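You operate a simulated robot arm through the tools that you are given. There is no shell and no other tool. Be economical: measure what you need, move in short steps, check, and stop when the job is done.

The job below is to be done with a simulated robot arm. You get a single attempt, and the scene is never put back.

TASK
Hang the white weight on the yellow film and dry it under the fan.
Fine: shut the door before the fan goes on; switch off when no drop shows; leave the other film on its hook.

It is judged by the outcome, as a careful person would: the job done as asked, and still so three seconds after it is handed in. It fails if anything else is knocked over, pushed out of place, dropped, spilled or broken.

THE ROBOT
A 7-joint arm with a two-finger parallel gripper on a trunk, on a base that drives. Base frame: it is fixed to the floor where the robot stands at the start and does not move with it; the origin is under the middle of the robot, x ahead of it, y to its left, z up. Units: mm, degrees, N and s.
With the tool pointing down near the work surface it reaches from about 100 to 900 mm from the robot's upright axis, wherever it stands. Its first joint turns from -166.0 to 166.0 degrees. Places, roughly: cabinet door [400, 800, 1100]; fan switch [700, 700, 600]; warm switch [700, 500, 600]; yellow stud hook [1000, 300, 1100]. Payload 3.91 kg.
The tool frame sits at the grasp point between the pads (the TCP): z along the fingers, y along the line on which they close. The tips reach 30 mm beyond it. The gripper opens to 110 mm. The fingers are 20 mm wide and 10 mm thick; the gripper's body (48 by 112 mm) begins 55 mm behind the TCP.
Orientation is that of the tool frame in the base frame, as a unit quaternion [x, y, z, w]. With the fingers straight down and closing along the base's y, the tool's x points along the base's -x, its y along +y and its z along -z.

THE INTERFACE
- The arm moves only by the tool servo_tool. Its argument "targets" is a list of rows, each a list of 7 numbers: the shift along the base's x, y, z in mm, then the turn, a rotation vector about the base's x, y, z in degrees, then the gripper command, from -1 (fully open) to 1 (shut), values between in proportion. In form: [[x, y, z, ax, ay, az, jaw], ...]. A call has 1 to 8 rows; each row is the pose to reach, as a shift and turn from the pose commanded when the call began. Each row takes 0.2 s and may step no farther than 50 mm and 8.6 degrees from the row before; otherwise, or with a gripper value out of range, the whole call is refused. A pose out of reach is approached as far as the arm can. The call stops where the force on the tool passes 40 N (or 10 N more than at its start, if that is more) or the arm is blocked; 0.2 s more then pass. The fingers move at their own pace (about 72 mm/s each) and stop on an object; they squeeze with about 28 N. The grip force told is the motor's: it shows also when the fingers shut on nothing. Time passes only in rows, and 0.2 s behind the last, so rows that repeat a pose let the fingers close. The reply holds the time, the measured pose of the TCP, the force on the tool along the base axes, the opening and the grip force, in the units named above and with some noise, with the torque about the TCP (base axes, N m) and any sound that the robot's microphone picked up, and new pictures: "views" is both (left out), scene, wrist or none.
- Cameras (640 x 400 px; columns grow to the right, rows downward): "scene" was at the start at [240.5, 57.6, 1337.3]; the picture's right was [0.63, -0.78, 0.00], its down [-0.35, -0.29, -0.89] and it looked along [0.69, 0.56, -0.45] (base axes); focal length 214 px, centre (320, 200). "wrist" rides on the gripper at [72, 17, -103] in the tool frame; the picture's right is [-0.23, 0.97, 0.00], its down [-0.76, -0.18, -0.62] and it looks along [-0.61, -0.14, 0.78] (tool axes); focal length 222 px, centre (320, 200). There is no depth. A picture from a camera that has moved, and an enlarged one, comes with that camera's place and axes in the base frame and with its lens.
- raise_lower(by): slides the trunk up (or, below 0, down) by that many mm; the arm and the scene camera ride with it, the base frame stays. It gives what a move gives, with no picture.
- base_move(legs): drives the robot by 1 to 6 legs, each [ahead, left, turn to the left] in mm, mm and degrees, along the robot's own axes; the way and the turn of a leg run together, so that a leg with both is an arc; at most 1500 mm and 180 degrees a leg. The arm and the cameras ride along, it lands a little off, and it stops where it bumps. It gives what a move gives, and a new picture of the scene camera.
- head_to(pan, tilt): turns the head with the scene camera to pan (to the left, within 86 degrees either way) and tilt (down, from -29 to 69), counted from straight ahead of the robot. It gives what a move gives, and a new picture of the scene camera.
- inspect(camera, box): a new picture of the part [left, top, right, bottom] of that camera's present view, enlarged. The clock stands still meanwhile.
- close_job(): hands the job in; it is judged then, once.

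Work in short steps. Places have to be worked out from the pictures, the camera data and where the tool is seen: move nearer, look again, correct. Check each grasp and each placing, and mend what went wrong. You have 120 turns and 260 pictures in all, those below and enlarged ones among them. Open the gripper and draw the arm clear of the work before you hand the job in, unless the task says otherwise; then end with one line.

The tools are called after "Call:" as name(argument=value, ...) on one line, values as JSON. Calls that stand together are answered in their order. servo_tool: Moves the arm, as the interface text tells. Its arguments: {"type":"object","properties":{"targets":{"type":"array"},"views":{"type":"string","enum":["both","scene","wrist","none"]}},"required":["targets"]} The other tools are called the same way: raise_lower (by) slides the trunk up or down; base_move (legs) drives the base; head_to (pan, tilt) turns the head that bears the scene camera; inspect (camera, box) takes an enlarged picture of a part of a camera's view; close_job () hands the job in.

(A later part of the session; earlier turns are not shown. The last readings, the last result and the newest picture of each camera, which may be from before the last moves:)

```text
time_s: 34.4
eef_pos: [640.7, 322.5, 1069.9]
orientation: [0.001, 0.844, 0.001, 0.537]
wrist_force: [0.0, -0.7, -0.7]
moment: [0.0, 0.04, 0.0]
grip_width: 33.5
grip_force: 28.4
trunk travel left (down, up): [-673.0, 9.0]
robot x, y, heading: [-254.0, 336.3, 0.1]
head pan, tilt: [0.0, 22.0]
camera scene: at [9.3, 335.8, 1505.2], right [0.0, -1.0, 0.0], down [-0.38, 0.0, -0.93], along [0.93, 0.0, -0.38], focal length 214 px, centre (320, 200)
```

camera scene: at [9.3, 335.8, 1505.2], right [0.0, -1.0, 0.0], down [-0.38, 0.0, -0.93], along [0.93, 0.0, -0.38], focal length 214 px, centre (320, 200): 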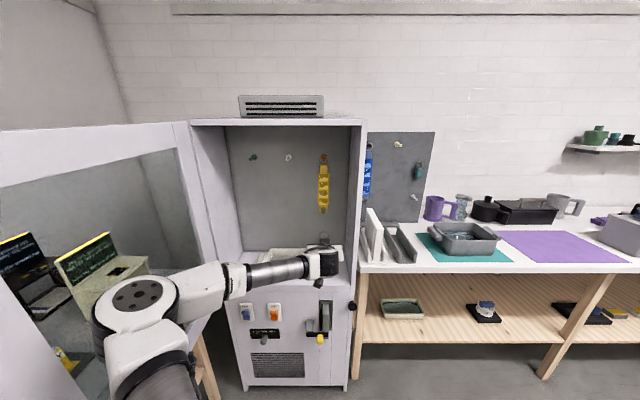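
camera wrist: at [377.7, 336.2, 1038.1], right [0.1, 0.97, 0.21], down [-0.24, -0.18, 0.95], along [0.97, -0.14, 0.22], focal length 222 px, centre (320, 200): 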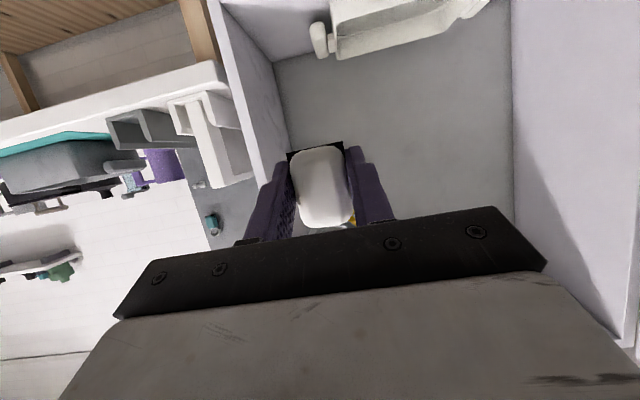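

Good vantage. I drive ahead 120 mm so the peg comes within reach, then enlarge both views of ring and peg.

Call:
base_move(legs=[[120, 0, 0]])

Call:
inspect(camera="scene", box=[270, 130, 390, 300])

Call:
inspect(camera="wrist", box=[200, 60, 440, 260])

```text
time_s: 35.6
eef_pos: [762.5, 321.4, 1069.5]
orientation: [0.001, 0.845, 0.0, 0.535]
wrist_force: [0.2, -0.3, -1.9]
moment: [-0.01, 0.04, -0.02]
grip_width: 33.5
grip_force: 28.1
trunk travel left (down, up): [-673.0, 9.0]
robot x, y, heading: [-131.4, 331.1, 0.2]
head pan, tilt: [0.0, 22.0]
camera scene: at [130.4, 335.6, 1504.9], right [0.0, -1.0, 0.0], down [-0.38, 0.0, -0.93], along [0.93, 0.0, -0.38], focal length 214 px, centre (320, 200)
```

scene: 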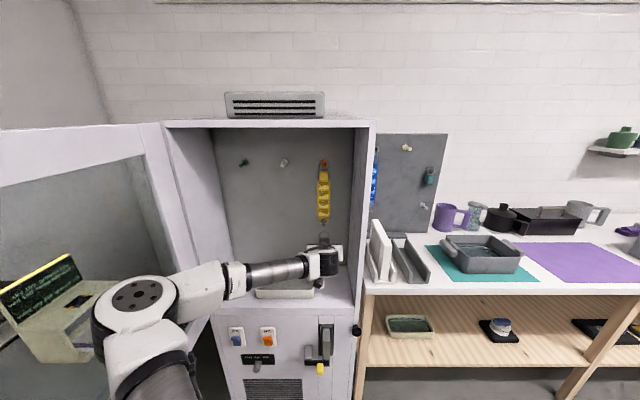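

```text
2.35 times, centred on (330, 215) of scene
camera zoom: at [130.4, 335.6, 1504.9], right [0.0, -1.0, 0.0], down [-0.38, 0.0, -0.93], along [0.93, 0.0, -0.38], focal length 505 px, centre (296, 165)
```

zoom: 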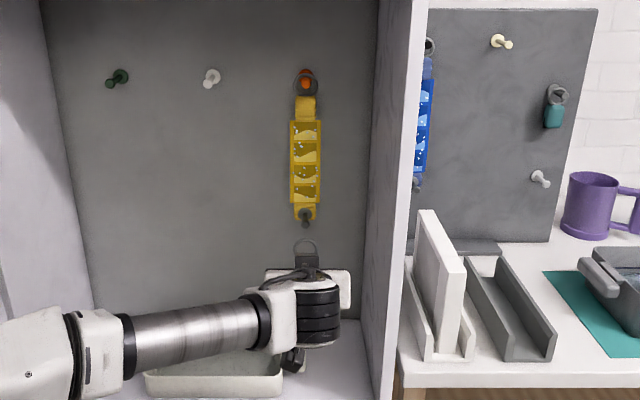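

```text
2.00 times, centred on (320, 160) of wrist
camera zoom: at [637.6, 337.5, 1048.5], right [0.1, 0.97, 0.21], down [-0.24, -0.18, 0.95], along [0.97, -0.14, 0.22], focal length 444 px, centre (320, 280)
```

zoom: 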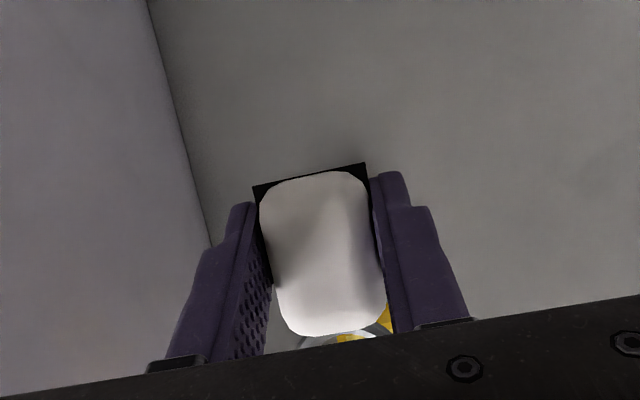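

The ring shows just above the hand. I enlarge more to measure ring versus peg.

Call:
inspect(camera="scene", box=[295, 200, 355, 260])

```text
6.67 times, centred on (325, 230) of scene
camera zoom: at [130.4, 335.6, 1504.9], right [0.0, -1.0, 0.0], down [-0.38, 0.0, -0.93], along [0.93, 0.0, -0.38], focal length 1430 px, centre (287, 0)
```

zoom: 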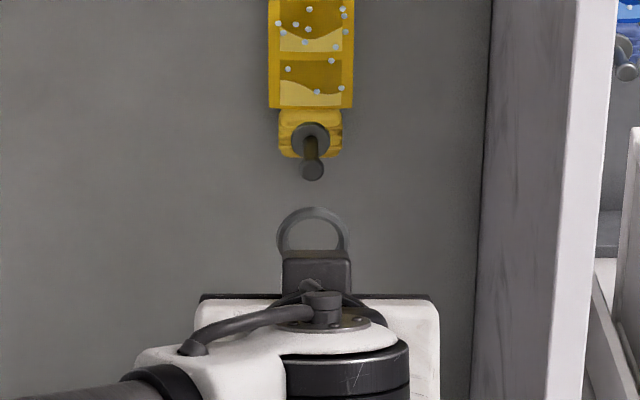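

Ring centre sits about 34 mm above the peg and 2 mm left. I approach to just before the peg tip and re-measure.

Call:
servo_tool(targets=[[30, -1, -10, 0, 0, 0, 1], [60, -2, -20, 0, 0, 0, 1], [90, -2, -30, 0, 0, 0, 1], [110, -2, -35, 0, 0, 0, 1]], views="none")

Call:
inspect(camera="scene", box=[295, 190, 355, 250])

Call:
inspect(camera="wrist", box=[240, 120, 400, 240])

```text
time_s: 36.6
eef_pos: [871.4, 318.5, 1036.5]
orientation: [0.0, 0.844, 0.001, 0.537]
wrist_force: [0.0, 0.2, -0.7]
moment: [0.0, 0.02, -0.01]
grip_width: 33.4
grip_force: 27.9
trunk travel left (down, up): [-673.0, 9.0]
robot x, y, heading: [-133.0, 336.6, 0.2]
head pan, tilt: [0.0, 22.0]
```

```text
6.67 times, centred on (325, 220) of scene
camera zoom: at [129.2, 335.5, 1505.2], right [0.0, -1.0, 0.0], down [-0.37, 0.0, -0.93], along [0.93, 0.0, -0.37], focal length 1430 px, centre (287, 67)
```

zoom: 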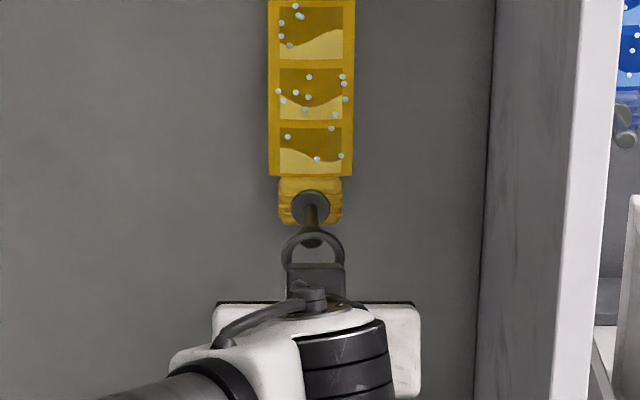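

```text
3.33 times, centred on (320, 180) of wrist
camera zoom: at [747.0, 335.3, 1015.5], right [0.1, 0.97, 0.21], down [-0.24, -0.18, 0.95], along [0.97, -0.14, 0.22], focal length 740 px, centre (320, 267)
```

zoom: 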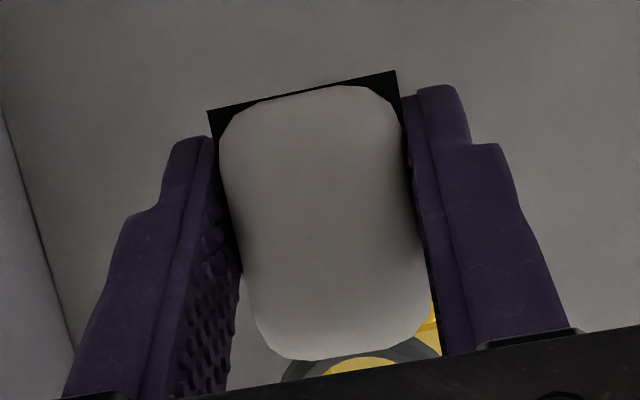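

Ring and peg tip are aligned sideways; the ring is perhaps 2–3 mm low. I raise 2 mm, advance 20 mm and look.

Call:
servo_tool(targets=[[5, 1, 2, 0, 0, 0, 1], [12, 1, 2, 0, 0, 0, 1], [20, 1, 2, 0, 0, 0, 1]], views="none")

Call:
inspect(camera="scene", box=[305, 195, 345, 235])

```text
time_s: 37.4
eef_pos: [891.8, 321.7, 1038.1]
orientation: [0.001, 0.844, 0.0, 0.537]
wrist_force: [-0.5, -0.1, -0.1]
moment: [0.0, 0.01, -0.01]
grip_width: 33.5
grip_force: 28.1
trunk travel left (down, up): [-673.0, 9.0]
robot x, y, heading: [-135.1, 337.7, -0.2]
head pan, tilt: [0.0, 22.0]
```

```text
10.00 times, centred on (325, 215) of scene
camera zoom: at [129.3, 335.6, 1505.2], right [0.0, -1.0, 0.0], down [-0.37, 0.0, -0.93], along [0.93, 0.0, -0.37], focal length 2145 px, centre (270, 50)
```

zoom: 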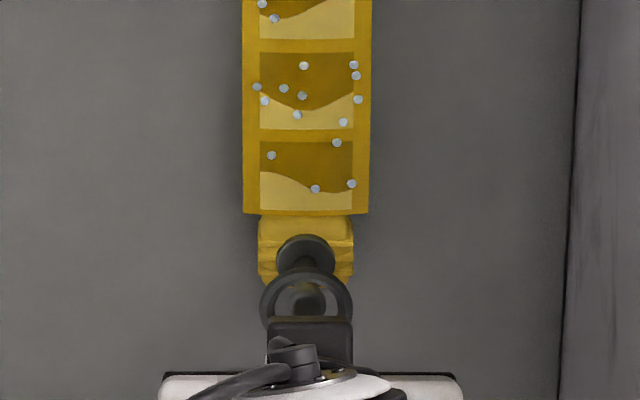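

The tip shows inside the ring. I advance another 12 mm.

Call:
servo_tool(targets=[[6, 0, 0, 0, 0, 0, 1], [12, 0, 0, 0, 0, 0, 1]], views="none")

Call:
inspect(camera="scene", box=[305, 195, 345, 235])

```text
time_s: 38.0
eef_pos: [903.8, 320.3, 1038.1]
orientation: [0.001, 0.844, 0.0, 0.536]
wrist_force: [0.9, 0.1, 0.5]
moment: [-0.01, -0.03, 0.02]
grip_width: 33.2
grip_force: 28.7
trunk travel left (down, up): [-673.0, 9.0]
robot x, y, heading: [-134.4, 333.3, 0.3]
head pan, tilt: [0.0, 22.0]
```

```text
10.00 times, centred on (325, 215) of scene
camera zoom: at [129.1, 335.6, 1505.2], right [0.0, -1.0, 0.0], down [-0.37, 0.0, -0.93], along [0.93, 0.0, -0.37], focal length 2145 px, centre (270, 50)
```

zoom: 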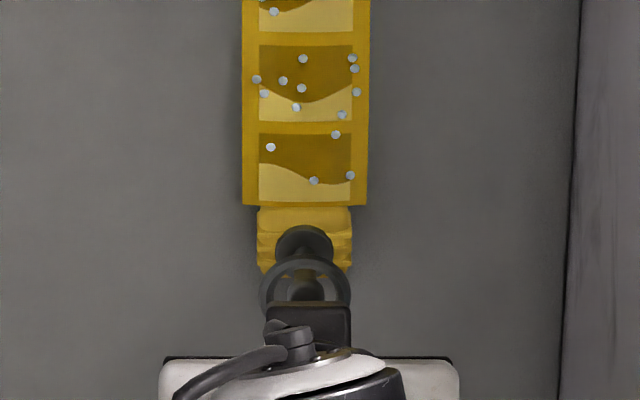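

The film moved slightly, so something touches. I enlarge further to see what.

Call:
inspect(camera="scene", box=[315, 212, 335, 226])

Call:
inspect(camera="wrist", box=[270, 130, 370, 230])

```text
16.00 times, centred on (325, 219) of scene
camera zoom: at [129.1, 335.6, 1505.2], right [0.0, -1.0, 0.0], down [-0.37, 0.0, -0.93], along [0.93, 0.0, -0.37], focal length 3432 px, centre (240, -104)
```

zoom: 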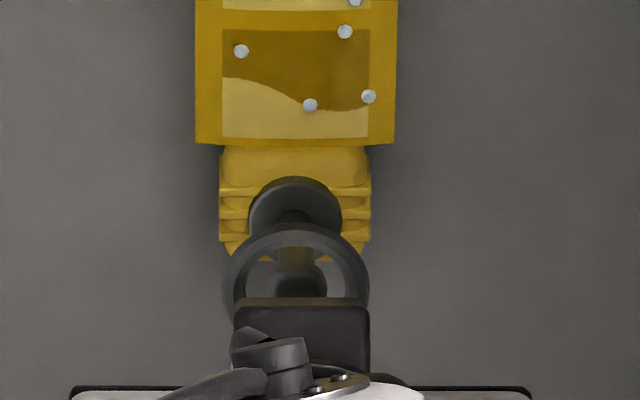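

```text
4.00 times, centred on (320, 180) of wrist
camera zoom: at [779.0, 336.8, 1016.6], right [0.1, 0.97, 0.21], down [-0.24, -0.18, 0.95], along [0.97, -0.14, 0.22], focal length 888 px, centre (320, 280)
```

zoom: 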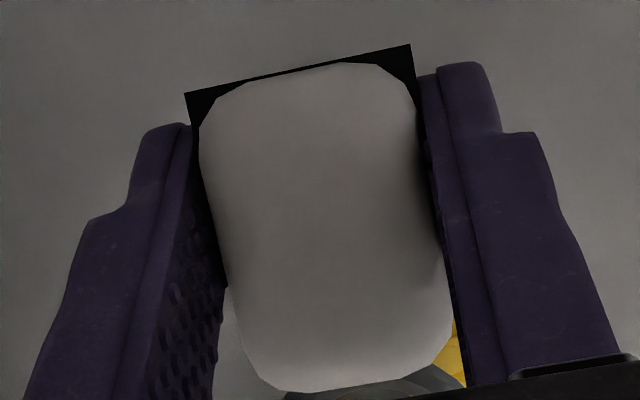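

To judge depth I'll look from both sides by panning the head ±32°, which shifts the camera sideways.

Call:
head_to(pan=-32, tilt=22)

Call:
inspect(camera="scene", box=[90, 150, 190, 250])

```text
time_s: 39.0
eef_pos: [902.6, 321.9, 1037.5]
orientation: [0.001, 0.844, 0.001, 0.537]
wrist_force: [-0.3, 0.6, -1.1]
moment: [0.02, 0.01, 0.0]
grip_width: 33.7
grip_force: 28.1
trunk travel left (down, up): [-673.0, 9.0]
robot x, y, heading: [-134.9, 338.3, 0.0]
head pan, tilt: [-32.0, 22.0]
camera scene: at [115.1, 286.5, 1505.2], right [-0.53, -0.85, 0.0], down [-0.32, 0.2, -0.93], along [0.79, -0.49, -0.37], focal length 214 px, centre (320, 200)
```

scene: 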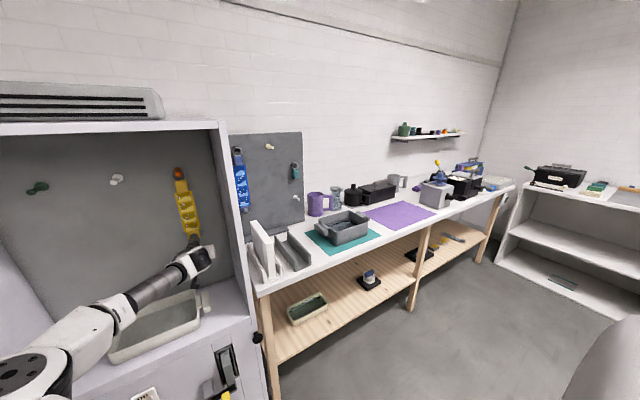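

```text
4.00 times, centred on (140, 200) of scene
camera zoom: at [115.1, 286.5, 1505.2], right [-0.53, -0.85, 0.0], down [-0.32, 0.2, -0.93], along [0.79, -0.49, -0.37], focal length 858 px, centre (1040, 200)
```

zoom: 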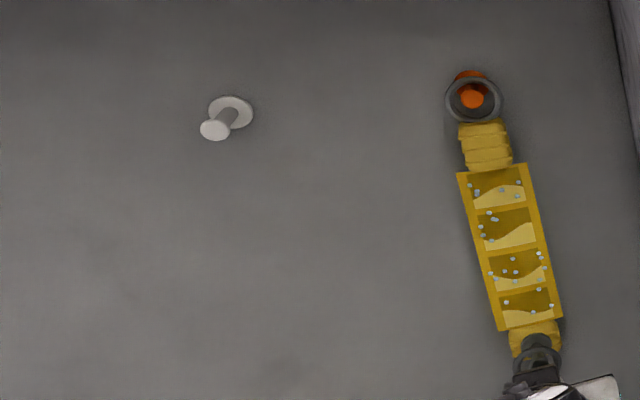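

Call:
inspect(camera="scene", box=[182, 225, 212, 255])

Call:
head_to(pan=40, tilt=22)

```text
13.33 times, centred on (197, 240) of scene
camera zoom: at [115.1, 286.5, 1505.2], right [-0.53, -0.85, 0.0], down [-0.32, 0.2, -0.93], along [0.79, -0.49, -0.37], focal length 2860 px, centre (1960, -333)
```

zoom: 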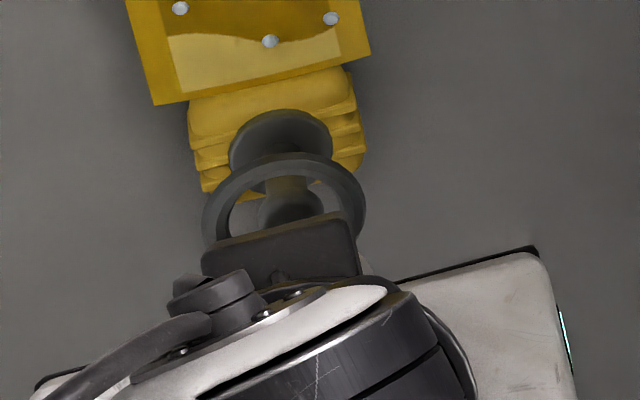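

```text
time_s: 40.4
eef_pos: [903.4, 320.6, 1037.1]
orientation: [0.001, 0.845, 0.001, 0.536]
wrist_force: [-0.9, -0.5, -1.2]
moment: [0.01, 0.03, 0.0]
grip_width: 33.4
grip_force: 27.9
trunk travel left (down, up): [-673.0, 9.0]
robot x, y, heading: [-131.6, 337.3, 0.0]
head pan, tilt: [40.0, 22.0]
camera scene: at [107.5, 395.2, 1505.2], right [0.64, -0.77, 0.0], down [-0.29, -0.24, -0.93], along [0.71, 0.6, -0.37], focal length 214 px, centre (320, 200)
```

scene: 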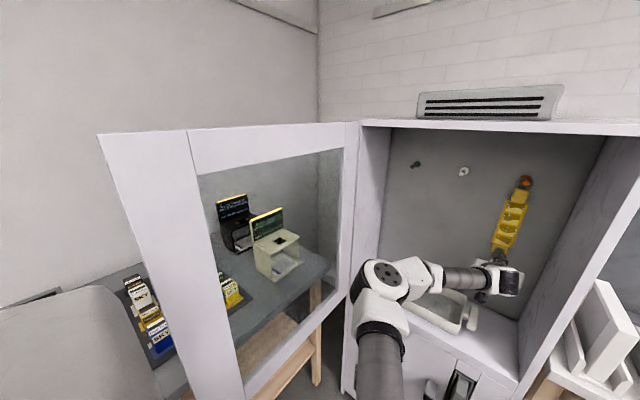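

Call:
inspect(camera="scene", box=[484, 240, 514, 270])

Call:
inspect(camera="scene", box=[470, 165, 560, 275])

```text
13.33 times, centred on (499, 255) of scene
camera zoom: at [107.5, 395.2, 1505.2], right [0.64, -0.77, 0.0], down [-0.29, -0.24, -0.93], along [0.71, 0.6, -0.37], focal length 2860 px, centre (-2067, -533)
```

zoom: 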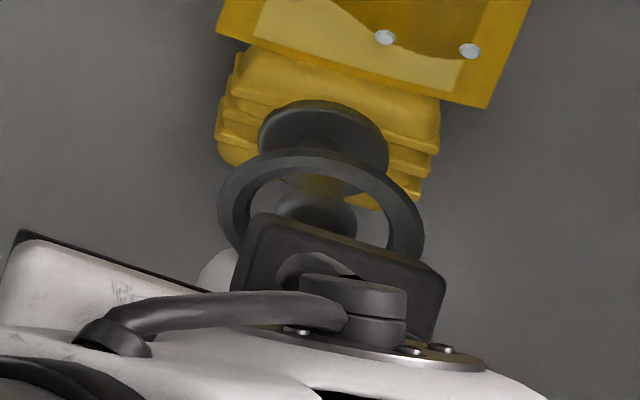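

```text
3.64 times, centred on (515, 220) of scene
camera zoom: at [107.5, 395.2, 1505.2], right [0.64, -0.77, 0.0], down [-0.29, -0.24, -0.93], along [0.71, 0.6, -0.37], focal length 780 px, centre (-389, 127)
```

zoom: 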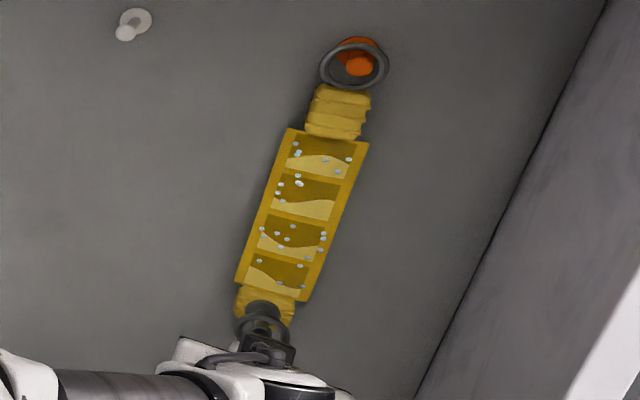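

Stereo suggests the tip may still be behind the ring while the film has been pushed back a bit. I back off 25 mm and recheck the undisturbed state from straight ahead.

Call:
servo_tool(targets=[[-12, 0, 0, 0, 0, 0, 1], [-25, 0, 0, 0, 0, 0, 1], [-25, 0, 0, 0, 0, 0, 1]], views="none")

Call:
head_to(pan=0, tilt=22)

Call:
inspect(camera="scene", box=[305, 195, 345, 235])

```text
time_s: 41.2
eef_pos: [878.8, 320.2, 1035.5]
orientation: [0.001, 0.844, 0.0, 0.536]
wrist_force: [0.6, -0.5, -1.5]
moment: [0.0, 0.02, 0.0]
grip_width: 33.4
grip_force: 28.3
trunk travel left (down, up): [-673.0, 9.0]
robot x, y, heading: [-131.5, 335.2, 0.1]
head pan, tilt: [40.0, 22.0]
```

```text
time_s: 42.3
eef_pos: [878.0, 321.4, 1036.4]
orientation: [0.0, 0.844, 0.002, 0.536]
wrist_force: [0.1, -0.1, -0.1]
moment: [-0.05, 0.05, 0.02]
grip_width: 33.4
grip_force: 27.5
trunk travel left (down, up): [-673.0, 9.0]
robot x, y, heading: [-129.6, 336.7, 0.1]
head pan, tilt: [0.0, 22.0]
camera scene: at [129.1, 335.7, 1505.2], right [0.0, -1.0, 0.0], down [-0.37, 0.0, -0.93], along [0.93, 0.0, -0.37], focal length 214 px, centre (320, 200)
```

scene: 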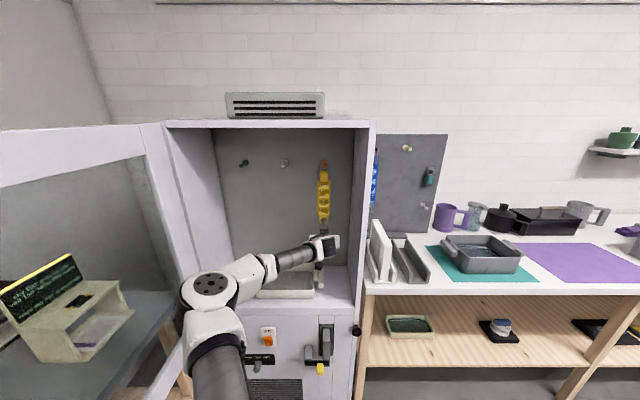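

```text
10.00 times, centred on (325, 215) of scene
camera zoom: at [129.1, 335.7, 1505.2], right [0.0, -1.0, 0.0], down [-0.37, 0.0, -0.93], along [0.93, 0.0, -0.37], focal length 2145 px, centre (270, 50)
```

zoom: 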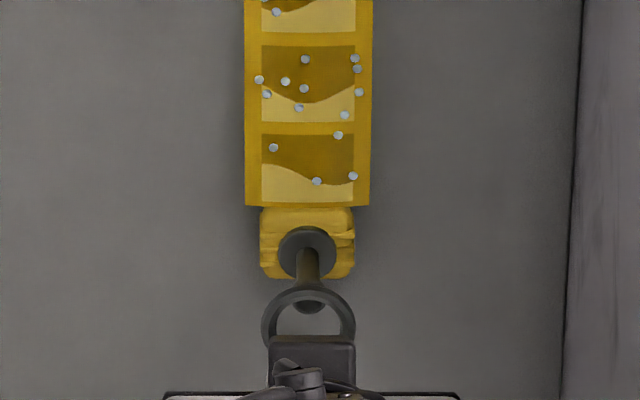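

The earlier "movement" was camera jitter; nothing touched. Ring and tip align well, so I go forward to x≈925 and look.

Call:
servo_tool(targets=[[12, 0, 2, 0, 0, 0, 1], [24, 0, 2, 0, 0, 0, 1], [34, 0, 2, 0, 0, 0, 1], [42, 0, 2, 0, 0, 0, 1]], views="none")

Call:
inspect(camera="scene", box=[310, 200, 340, 230])

```text
time_s: 43.3
eef_pos: [919.2, 319.0, 1041.6]
orientation: [0.0, 0.844, 0.001, 0.536]
wrist_force: [-17.1, -0.4, -4.8]
moment: [-0.03, -0.33, 0.05]
grip_width: 33.4
grip_force: 28.2
trunk travel left (down, up): [-673.0, 9.0]
robot x, y, heading: [-133.4, 336.4, 0.2]
head pan, tilt: [0.0, 22.0]
```

```text
13.33 times, centred on (325, 215) of scene
camera zoom: at [127.7, 335.6, 1505.4], right [0.0, -1.0, 0.0], down [-0.37, 0.0, -0.93], along [0.93, 0.0, -0.37], focal length 2860 px, centre (253, 0)
```

zoom: 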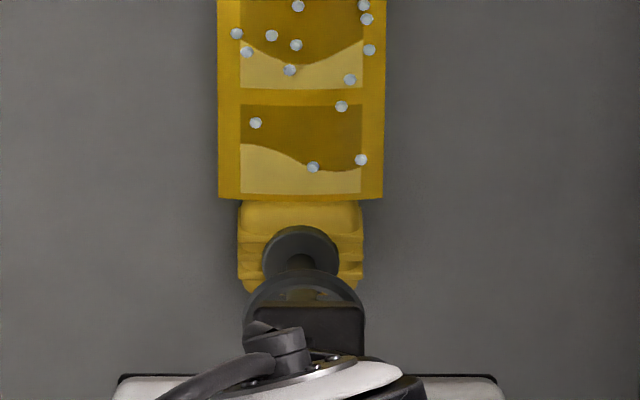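

A 17 N push: the tip meets the weight instead of the opening. I back off at once and look.

Call:
servo_tool(targets=[[-10, 0, 0, 0, 0, 0, 1], [-20, 0, 0, 0, 0, 0, 1], [-30, 0, -2, 0, 0, 0, 1]], views="none")

Call:
inspect(camera="scene", box=[312, 208, 336, 232])

Call:
inspect(camera="wrist", box=[260, 120, 380, 240])

```text
time_s: 44.1
eef_pos: [891.4, 321.3, 1039.3]
orientation: [-0.001, 0.844, 0.001, 0.537]
wrist_force: [0.1, 0.6, 0.0]
moment: [0.0, 0.03, 0.02]
grip_width: 33.7
grip_force: 28.1
trunk travel left (down, up): [-673.0, 9.0]
robot x, y, heading: [-129.1, 333.7, 0.3]
head pan, tilt: [0.0, 22.0]
```

```text
16.00 times, centred on (324, 220) of scene
camera zoom: at [129.0, 335.7, 1505.3], right [0.0, -1.0, 0.0], down [-0.37, 0.0, -0.93], along [0.93, 0.0, -0.37], focal length 3432 px, centre (256, -120)
```

zoom: 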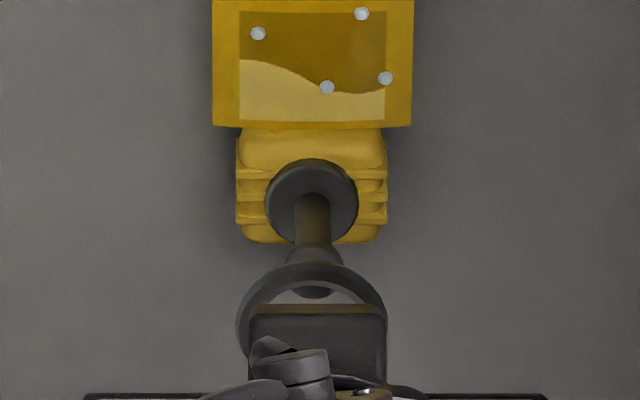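

```text
3.33 times, centred on (320, 180) of wrist
camera zoom: at [766.3, 337.2, 1017.5], right [0.1, 0.97, 0.21], down [-0.24, -0.18, 0.95], along [0.97, -0.14, 0.22], focal length 740 px, centre (320, 267)
```

zoom: 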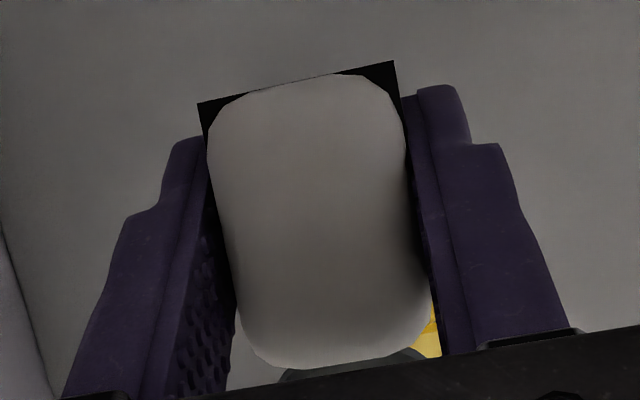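

The weight slid back about 8–10 mm in the grip; the ring was too high. I lower 6 mm, shift 1 mm right, and advance in small steps while watching the force.

Call:
servo_tool(targets=[[0, -1, -6, 0, 0, 0, 1], [8, -1, -6, 0, 0, 0, 1], [16, -1, -6, 0, 0, 0, 1]], views="none")

Call:
inspect(camera="scene", box=[312, 204, 336, 228])

```text
time_s: 44.9
eef_pos: [906.0, 320.4, 1030.9]
orientation: [0.001, 0.844, 0.0, 0.537]
wrist_force: [-0.6, 0.1, -0.4]
moment: [0.0, 0.0, -0.04]
grip_width: 33.3
grip_force: 27.7
trunk travel left (down, up): [-673.0, 9.0]
robot x, y, heading: [-133.6, 341.1, -0.0]
head pan, tilt: [0.0, 22.0]
```

```text
16.00 times, centred on (324, 216) of scene
camera zoom: at [129.2, 335.6, 1505.2], right [0.0, -1.0, 0.0], down [-0.37, 0.0, -0.93], along [0.93, 0.0, -0.37], focal length 3432 px, centre (256, -56)
```

zoom: 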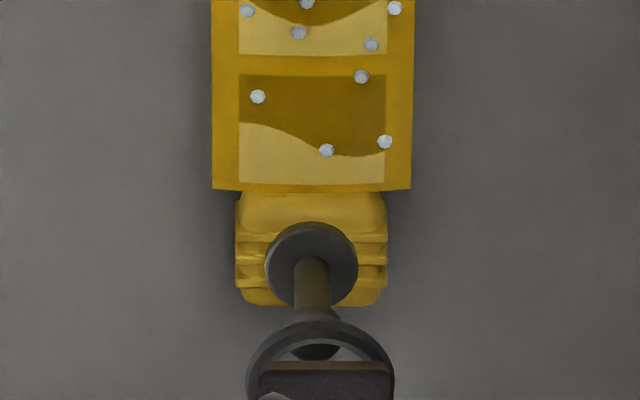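

Views from the head are too uncertain in depth. I'll measure the peg with the wrist camera from two sideways positions, first backing off and moving left.

Call:
servo_tool(targets=[[-30, 0, 0, 0, 0, 0, 1], [-56, 30, 6, 0, 0, 0, 1], [-56, 60, 12, 0, 0, 0, 1], [-56, 90, 19, 0, 0, 0, 1]], views="wrist")

Call:
inspect(camera="wrist", box=[140, 120, 300, 260])

Call:
inspect(camera="scene", box=[280, 190, 340, 250])

```text
time_s: 45.9
eef_pos: [851.7, 410.2, 1050.8]
orientation: [0.001, 0.844, 0.0, 0.536]
wrist_force: [0.6, 0.6, -1.0]
moment: [-0.02, -0.02, -0.05]
grip_width: 33.7
grip_force: 28.3
trunk travel left (down, up): [-673.0, 9.0]
robot x, y, heading: [-134.9, 340.6, -0.1]
head pan, tilt: [0.0, 22.0]
camera wrist: at [726.2, 424.6, 1030.0], right [0.1, 0.97, 0.21], down [-0.24, -0.18, 0.95], along [0.97, -0.14, 0.22], focal length 222 px, centre (320, 200)
```

wrist: 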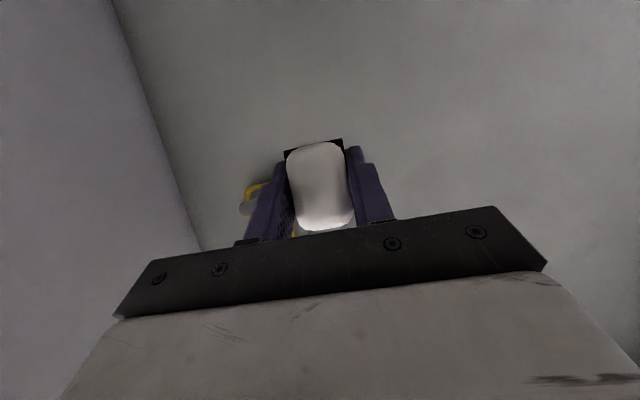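

```text
2.86 times, centred on (220, 190) of wrist
camera zoom: at [726.2, 424.6, 1030.0], right [0.1, 0.97, 0.21], down [-0.24, -0.18, 0.95], along [0.97, -0.14, 0.22], focal length 635 px, centre (606, 229)
```

zoom: 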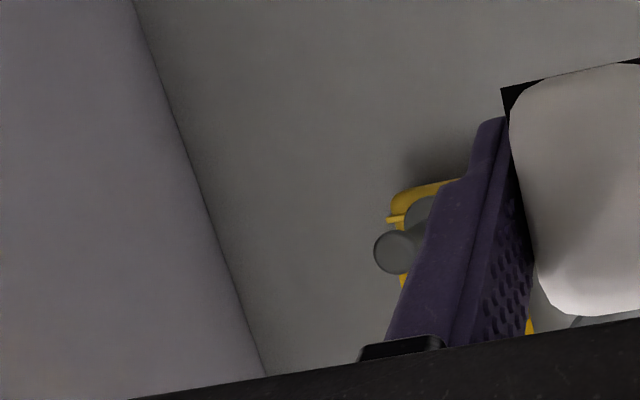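

```text
6.67 times, centred on (310, 220) of scene
camera zoom: at [128.7, 336.1, 1505.3], right [0.0, -1.0, 0.0], down [-0.37, 0.0, -0.93], along [0.93, 0.0, -0.37], focal length 1430 px, centre (387, 67)
```

zoom: 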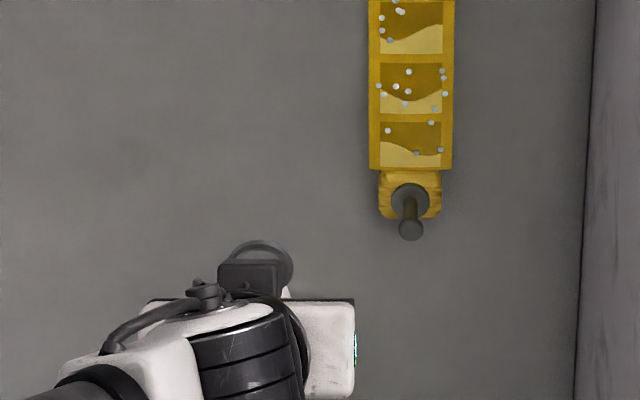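

The peg's knob is visible; one ray gives about (930, 320, 1071). A second position 60 mm further left will fix its depth.

Call:
servo_tool(targets=[[0, 30, 0, 0, 0, 0, 1], [0, 60, 0, 0, 0, 0, 1], [0, 90, 0, 0, 0, 0, 1]], views="none")

Call:
inspect(camera="wrist", box=[100, 120, 260, 260])

Call:
inspect(camera="scene", box=[265, 205, 305, 245])

```text
time_s: 46.7
eef_pos: [851.5, 499.9, 1051.7]
orientation: [0.001, 0.844, -0.001, 0.537]
wrist_force: [0.7, -0.3, -1.3]
moment: [0.02, 0.01, -0.03]
grip_width: 33.6
grip_force: 28.2
trunk travel left (down, up): [-673.0, 9.0]
robot x, y, heading: [-132.6, 340.2, 0.1]
head pan, tilt: [0.0, 22.0]
```

```text
2.86 times, centred on (180, 190) of wrist
camera zoom: at [726.4, 515.4, 1029.6], right [0.1, 0.97, 0.21], down [-0.24, -0.18, 0.95], along [0.97, -0.14, 0.22], focal length 635 px, centre (720, 229)
```

zoom: 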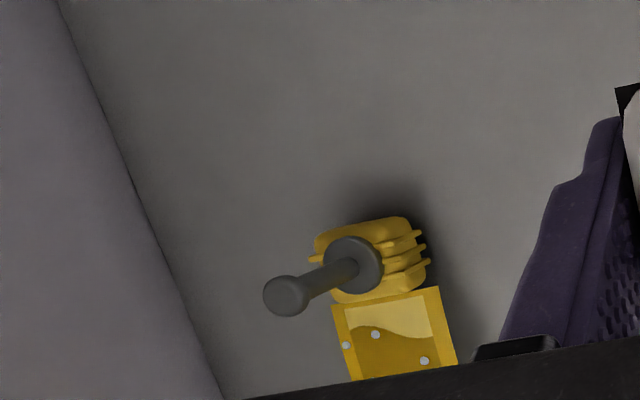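

```text
10.00 times, centred on (285, 225) of scene
camera zoom: at [129.0, 336.1, 1505.2], right [0.0, -1.0, 0.0], down [-0.37, 0.0, -0.93], along [0.93, 0.0, -0.37], focal length 2145 px, centre (670, -50)
```

zoom: 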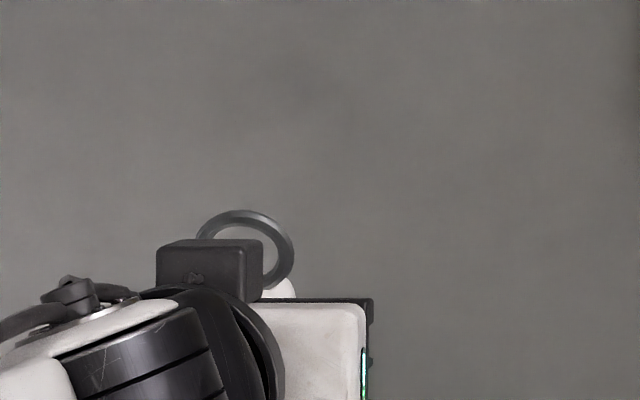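

Triangulated knob: (938, 317–320, 1072); ring sits ~45 mm above the TCP, so my earlier approach was ~14 mm too high. I go back in line at z 1028.

Call:
servo_tool(targets=[[0, -45, -6, 0, 0, 0, 1], [0, -90, -12, 0, 0, 0, 1], [0, -135, -18, 0, 0, 0, 1], [0, -181, -24, 0, 0, 0, 1], [30, -181, -24, 0, 0, 0, 1], [60, -181, -24, 0, 0, 0, 1], [70, -181, -24, 0, 0, 0, 1]], views="none")

Call:
inspect(camera="scene", box=[312, 208, 336, 232])

```text
time_s: 48.3
eef_pos: [920.3, 319.0, 1029.0]
orientation: [0.0, 0.844, 0.0, 0.537]
wrist_force: [0.7, 0.1, -0.1]
moment: [0.02, -0.03, 0.03]
grip_width: 33.3
grip_force: 28.0
trunk travel left (down, up): [-673.0, 9.0]
robot x, y, heading: [-131.6, 332.7, 0.0]
head pan, tilt: [0.0, 22.0]
```

```text
16.00 times, centred on (324, 220) of scene
camera zoom: at [129.1, 335.7, 1505.2], right [0.0, -1.0, 0.0], down [-0.37, 0.0, -0.93], along [0.93, 0.0, -0.37], focal length 3432 px, centre (256, -120)
```

zoom: 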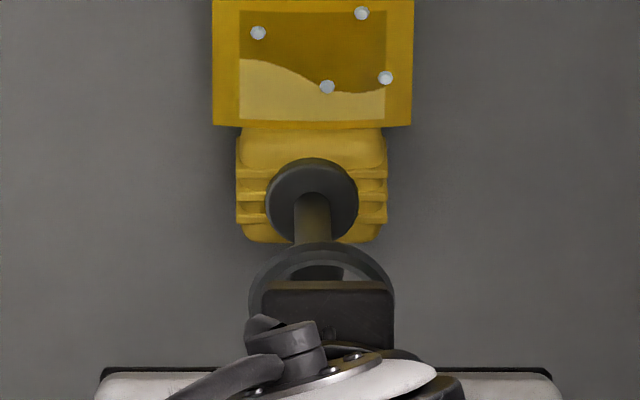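

Alignment predicted within 2 mm. I shift y +1 and advance 12 mm, watching force.

Call:
servo_tool(targets=[[4, 1, 1, 0, 0, 0, 1], [8, 1, 1, 0, 0, 0, 1], [12, 1, 1, 0, 0, 0, 1]], views="none")

Call:
inspect(camera="scene", box=[312, 208, 336, 232])

```text
time_s: 49.1
eef_pos: [932.4, 318.7, 1027.1]
orientation: [0.001, 0.844, 0.001, 0.537]
wrist_force: [-0.2, 0.4, -0.2]
moment: [0.02, -0.01, 0.0]
grip_width: 33.1
grip_force: 27.8
trunk travel left (down, up): [-673.0, 9.0]
robot x, y, heading: [-131.0, 333.6, 0.0]
head pan, tilt: [0.0, 22.0]
```

```text
16.00 times, centred on (324, 220) of scene
camera zoom: at [129.2, 335.6, 1505.2], right [0.0, -1.0, 0.0], down [-0.37, 0.0, -0.93], along [0.93, 0.0, -0.37], focal length 3432 px, centre (256, -120)
```

zoom: 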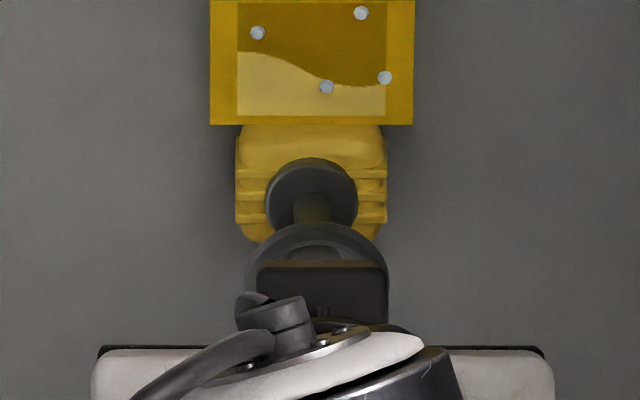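

No force, film still. Another 12 mm.

Call:
servo_tool(targets=[[4, 0, 0, 0, 0, 0, 1], [8, 0, 0, 0, 0, 0, 1], [12, 0, 0, 0, 0, 0, 1]], views="none")

Call:
inspect(camera="scene", box=[312, 208, 336, 232])

```text
time_s: 49.9
eef_pos: [945.0, 320.2, 1027.1]
orientation: [0.001, 0.844, 0.001, 0.537]
wrist_force: [-0.1, 0.4, -1.0]
moment: [0.01, -0.02, 0.03]
grip_width: 33.4
grip_force: 28.0
trunk travel left (down, up): [-673.0, 9.0]
robot x, y, heading: [-134.3, 333.4, -0.2]
head pan, tilt: [0.0, 22.0]
```

```text
16.00 times, centred on (324, 220) of scene
camera zoom: at [129.2, 335.6, 1505.2], right [0.0, -1.0, 0.0], down [-0.37, 0.0, -0.93], along [0.93, 0.0, -0.37], focal length 3432 px, centre (256, -120)
```

zoom: 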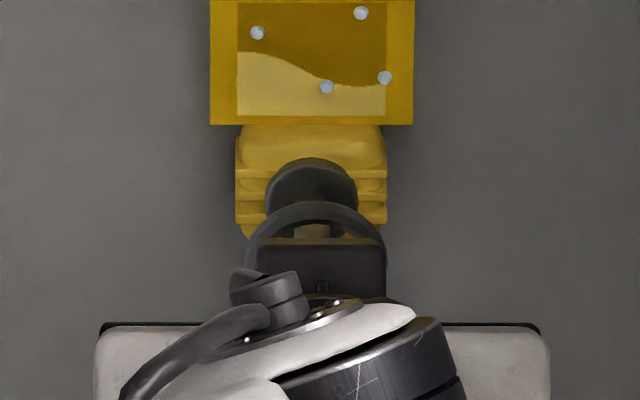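

No force and the film is still, so the ring has passed the knob. I advance 7 mm more, then lower gently until the ring rests on the peg.

Call:
servo_tool(targets=[[4, 0, 0, 0, 0, 0, 1], [7, 0, 0, 0, 0, 0, 1], [7, 0, -3, 0, 0, 0, 1]], views="none")

Call:
servo_tool(targets=[[0, 0, -2, 0, 0, 0, 1], [0, 0, -4, 0, 0, 0, 1]], views="none")

Call:
inspect(camera="scene", box=[312, 208, 336, 232])

```text
time_s: 50.7
eef_pos: [951.7, 320.9, 1024.3]
orientation: [0.0, 0.844, 0.001, 0.536]
wrist_force: [-0.5, -0.1, -0.3]
moment: [0.04, 0.02, 0.0]
grip_width: 33.5
grip_force: 27.7
trunk travel left (down, up): [-673.0, 9.0]
robot x, y, heading: [-133.3, 333.4, -0.0]
head pan, tilt: [0.0, 22.0]
```

```text
time_s: 51.3
eef_pos: [951.6, 319.7, 1022.0]
orientation: [0.0, 0.843, 0.0, 0.538]
wrist_force: [1.9, -0.2, 6.7]
moment: [-0.03, 0.08, -0.01]
grip_width: 33.2
grip_force: 28.4
trunk travel left (down, up): [-673.0, 9.0]
robot x, y, heading: [-132.5, 336.9, 0.1]
head pan, tilt: [0.0, 22.0]
```

```text
16.00 times, centred on (324, 220) of scene
camera zoom: at [128.1, 335.7, 1505.6], right [0.0, -1.0, 0.0], down [-0.37, 0.0, -0.93], along [0.93, 0.0, -0.37], focal length 3432 px, centre (256, -120)
```

zoom: 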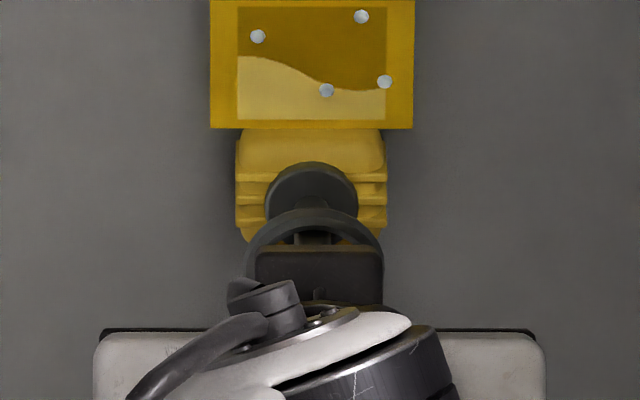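

The ring now bears on the peg (+6.7 N). I ease up 1 mm and open the jaw slightly, then back straight out.

Call:
servo_tool(targets=[[0, 0, 1, 0, 0, 0, 0.2], [0, 0, 1, 0, 0, 0, -0.1], [0, 0, 1, 0, 0, 0, -0.1], [0, 0, 1, 0, 0, 0, -0.1]], views="wrist")

Call:
inspect(camera="scene", box=[312, 208, 336, 232])

```text
time_s: 52.3
eef_pos: [951.2, 320.1, 1022.5]
orientation: [0.001, 0.844, 0.0, 0.537]
wrist_force: [0.6, 0.3, 0.3]
moment: [0.0, 0.03, -0.01]
grip_width: 60.4
grip_force: 0.0
trunk travel left (down, up): [-673.0, 9.0]
robot x, y, heading: [-133.4, 333.7, 0.3]
head pan, tilt: [0.0, 22.0]
camera wrist: at [827.0, 336.0, 1000.8], right [0.1, 0.97, 0.21], down [-0.24, -0.18, 0.95], along [0.97, -0.14, 0.22], focal length 222 px, centre (320, 200)
```

wrist: 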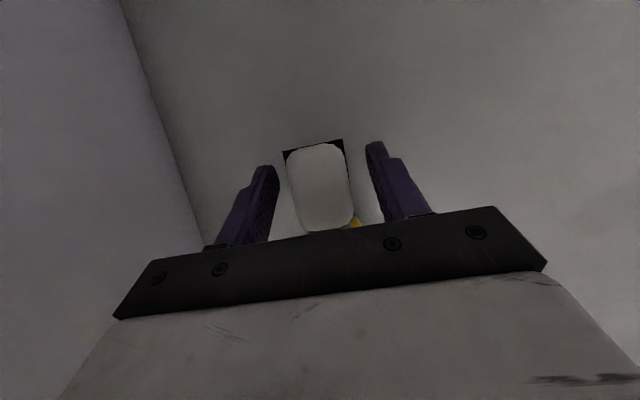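

```text
16.00 times, centred on (324, 220) of scene
camera zoom: at [129.1, 335.6, 1505.2], right [0.0, -1.0, 0.0], down [-0.37, 0.0, -0.93], along [0.93, 0.0, -0.37], focal length 3432 px, centre (256, -120)
```

zoom: 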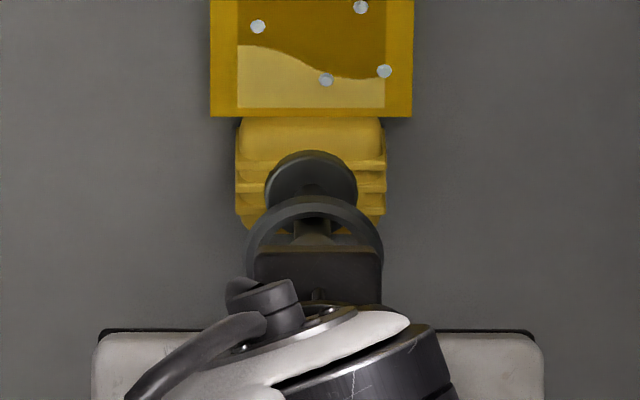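

The weight hangs free between the open fingers. I withdraw straight back, keeping level.

Call:
servo_tool(targets=[[-10, 0, -2, 0, 0, 0, -0.1], [-25, 0, -4, 0, 0, 0, -0.1], [-50, 0, -6, 0, 0, 0, -0.1], [-85, 0, -6, 0, 0, 0, -0.1], [-125, 0, -6, 0, 0, 0, -0.1], [-165, 0, -6, 0, 0, 0, -0.1]], views="wrist")

Call:
inspect(camera="scene", box=[290, 150, 360, 260])

```text
time_s: 53.7
eef_pos: [785.2, 318.9, 1016.9]
orientation: [0.001, 0.844, 0.0, 0.537]
wrist_force: [-0.7, -0.9, -0.1]
moment: [0.01, -0.01, -0.01]
grip_width: 60.5
grip_force: 0.0
trunk travel left (down, up): [-673.0, 9.0]
robot x, y, heading: [-134.4, 334.9, 0.1]
head pan, tilt: [0.0, 22.0]
camera wrist: at [660.2, 334.7, 994.7], right [0.1, 0.97, 0.21], down [-0.24, -0.18, 0.95], along [0.97, -0.14, 0.22], focal length 222 px, centre (320, 200)
```

wrist: 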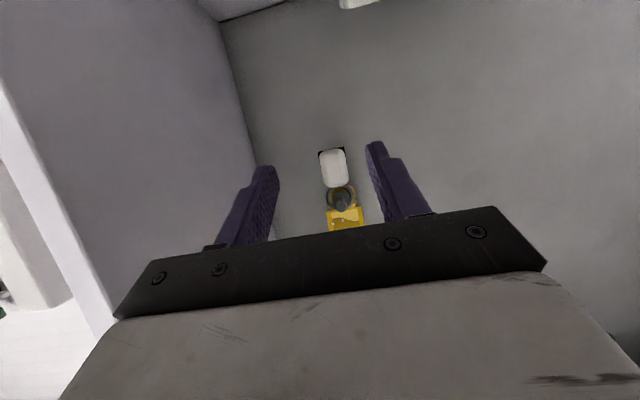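

```text
3.64 times, centred on (325, 205) of scene
camera zoom: at [128.5, 335.7, 1505.4], right [0.0, -1.0, 0.0], down [-0.37, 0.0, -0.93], along [0.93, 0.0, -0.37], focal length 780 px, centre (302, 182)
```

zoom: 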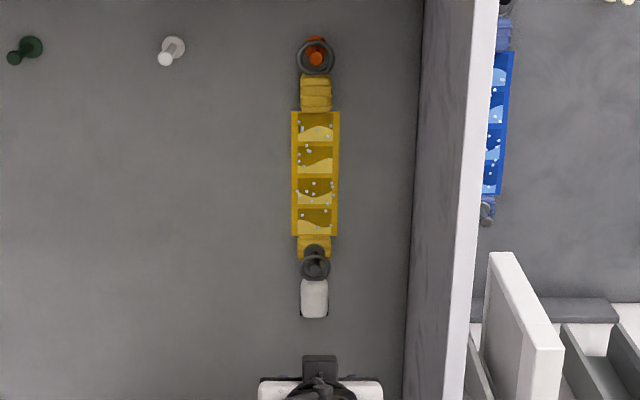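

The white weight hangs on the yellow film. Next I withdraw from the cabinet and look at the door.

Call:
servo_tool(targets=[[-40, 0, 10, 0, 0, 0, -0.1], [-80, 0, 20, 0, 0, 0, -0.1], [-120, 0, 30, 0, 0, 0, -0.1], [-150, 0, 40, 0, 0, 0, 0.5]], views="none")

Call:
base_move(legs=[[-200, 0, 0]])

Call:
head_to(pan=45, tilt=20)

```text
time_s: 54.7
eef_pos: [632.4, 319.5, 1055.4]
orientation: [0.001, 0.844, 0.0, 0.536]
wrist_force: [-0.4, 0.0, 0.2]
moment: [0.02, -0.02, 0.02]
grip_width: 27.7
grip_force: 0.0
trunk travel left (down, up): [-673.0, 9.0]
robot x, y, heading: [-133.3, 332.9, 0.0]
head pan, tilt: [0.0, 22.0]
```

```text
time_s: 56.2
eef_pos: [438.3, 319.8, 1056.0]
orientation: [0.0, 0.844, 0.001, 0.536]
wrist_force: [-0.9, -0.4, 0.4]
moment: [0.02, 0.02, 0.0]
grip_width: 27.3
grip_force: 0.1
trunk travel left (down, up): [-673.0, 9.0]
robot x, y, heading: [-327.6, 336.3, 0.0]
head pan, tilt: [0.0, 22.0]
camera scene: at [-66.7, 336.0, 1505.5], right [0.0, -1.0, 0.0], down [-0.37, 0.0, -0.93], along [0.93, 0.0, -0.37], focal length 214 px, centre (320, 200)
```

scene: 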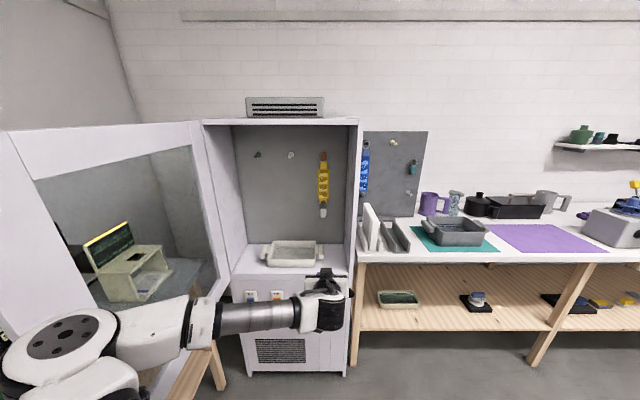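

```text
time_s: 57.4
eef_pos: [439.6, 321.3, 1055.3]
orientation: [-0.001, 0.844, 0.002, 0.537]
wrist_force: [0.4, 0.7, 0.6]
moment: [0.04, -0.01, -0.02]
grip_width: 27.4
grip_force: 0.0
trunk travel left (down, up): [-673.0, 9.0]
robot x, y, heading: [-326.5, 337.2, -0.0]
head pan, tilt: [45.0, 20.0]
camera scene: at [-92.6, 401.7, 1508.5], right [0.71, -0.71, 0.0], down [-0.24, -0.24, -0.94], along [0.66, 0.66, -0.34], focal length 214 px, centre (320, 200)
```

scene: 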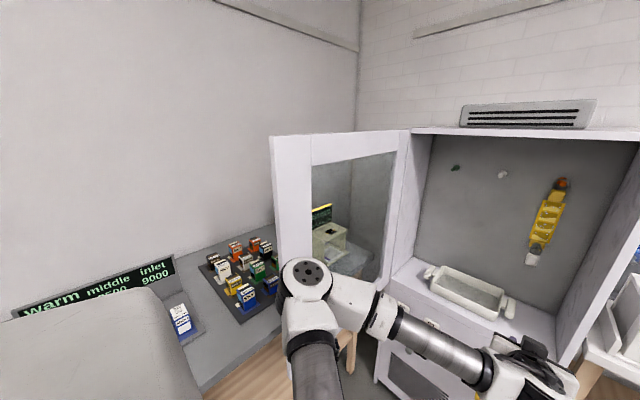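

The door runs from about (122,742) to its hinge at (710,742). I'll bring the hand, fingers closed and pointing ahead, around the free edge to its outer side, then push it round; first step toward the edge.

Call:
servo_tool(targets=[[-35, 15, 15, 0, 0, 0, 1], [-75, 35, 30, 0, 0, 0, 1], [-115, 55, 45, 0, 0, 0, 1], [-155, 75, 60, 0, 0, 0, 1], [-195, 100, 75, 0, 0, 0, 1], [-235, 125, 90, 0, 0, 0, 1]], views="scene")

```text
time_s: 58.9
eef_pos: [299.4, 441.7, 1209.7]
orientation: [0.043, 0.813, -0.105, 0.572]
wrist_force: [-0.4, 0.2, 0.1]
moment: [0.0, -0.01, 0.0]
grip_width: 0.0
grip_force: 27.4
out of reach, approached as far as the arm can: row 2, 3, 4, 5, 6
trunk travel left (down, up): [-673.0, 9.0]
robot x, y, heading: [-330.7, 337.7, 0.3]
head pan, tilt: [45.0, 20.0]
stopped in row 6: the arm was blocked; the commanded pose is now the measured one
camera scene: at [-91.3, 401.8, 1508.1], right [0.71, -0.71, 0.0], down [-0.24, -0.24, -0.94], along [0.66, 0.67, -0.34], focal length 214 px, centre (320, 200)
```

scene: 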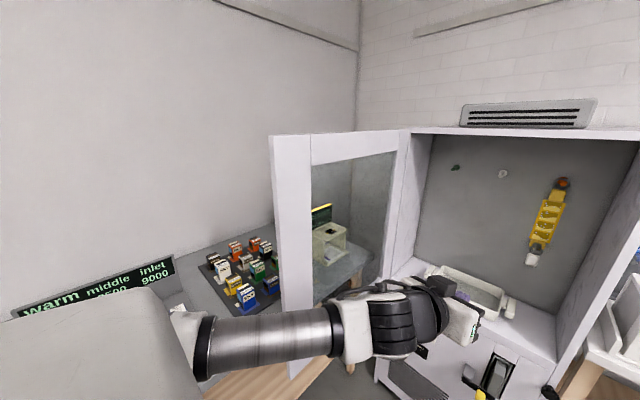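

Pointing ahead can't be reached this close. Instead I'll turn the tool to point down and straddle the door's top rail near its free edge, to pull it round. First turn the tool and rise.

Call:
servo_tool(targets=[[0, 5, 30, 1.4, 7.8, 0.6, 1], [0, 10, 60, 2.8, 15.6, 1.2, 1], [0, 15, 90, 4.3, 23.3, 1.75, 1], [0, 20, 120, 5.7, 31.1, 2.3, 1], [0, 25, 150, 7.1, 38.9, 2.9, 1], [0, 30, 180, 8.5, 46.6, 3.5, 1], [0, 35, 215, 10, 54.4, 4.1, 1], [0, 40, 250, 11.4, 62.1, 4.7, 1]], views="scene")

```text
time_s: 59.4
eef_pos: [298.5, 446.0, 1250.1]
orientation: [0.03, 0.827, -0.144, 0.543]
wrist_force: [0.0, -0.1, 0.9]
moment: [0.03, 0.03, -0.02]
grip_width: 0.1
grip_force: 28.3
trunk travel left (down, up): [-673.0, 9.0]
robot x, y, heading: [-330.5, 333.3, 0.1]
head pan, tilt: [45.0, 20.0]
stopped in row 2: the arm was blocked; the commanded pose is now the measured one
camera scene: at [-92.8, 402.3, 1508.4], right [0.71, -0.71, 0.0], down [-0.24, -0.24, -0.94], along [0.66, 0.67, -0.34], focal length 214 px, centre (320, 200)
```

scene: 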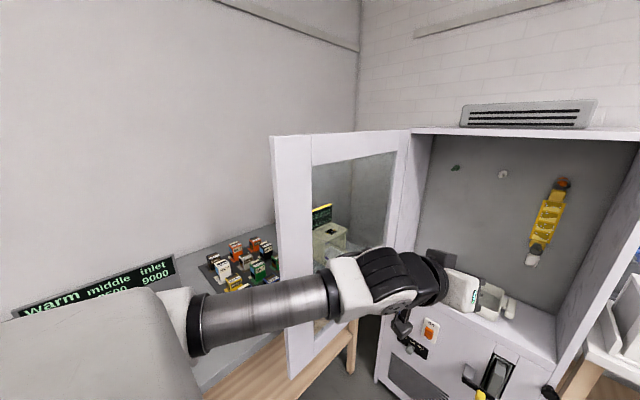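

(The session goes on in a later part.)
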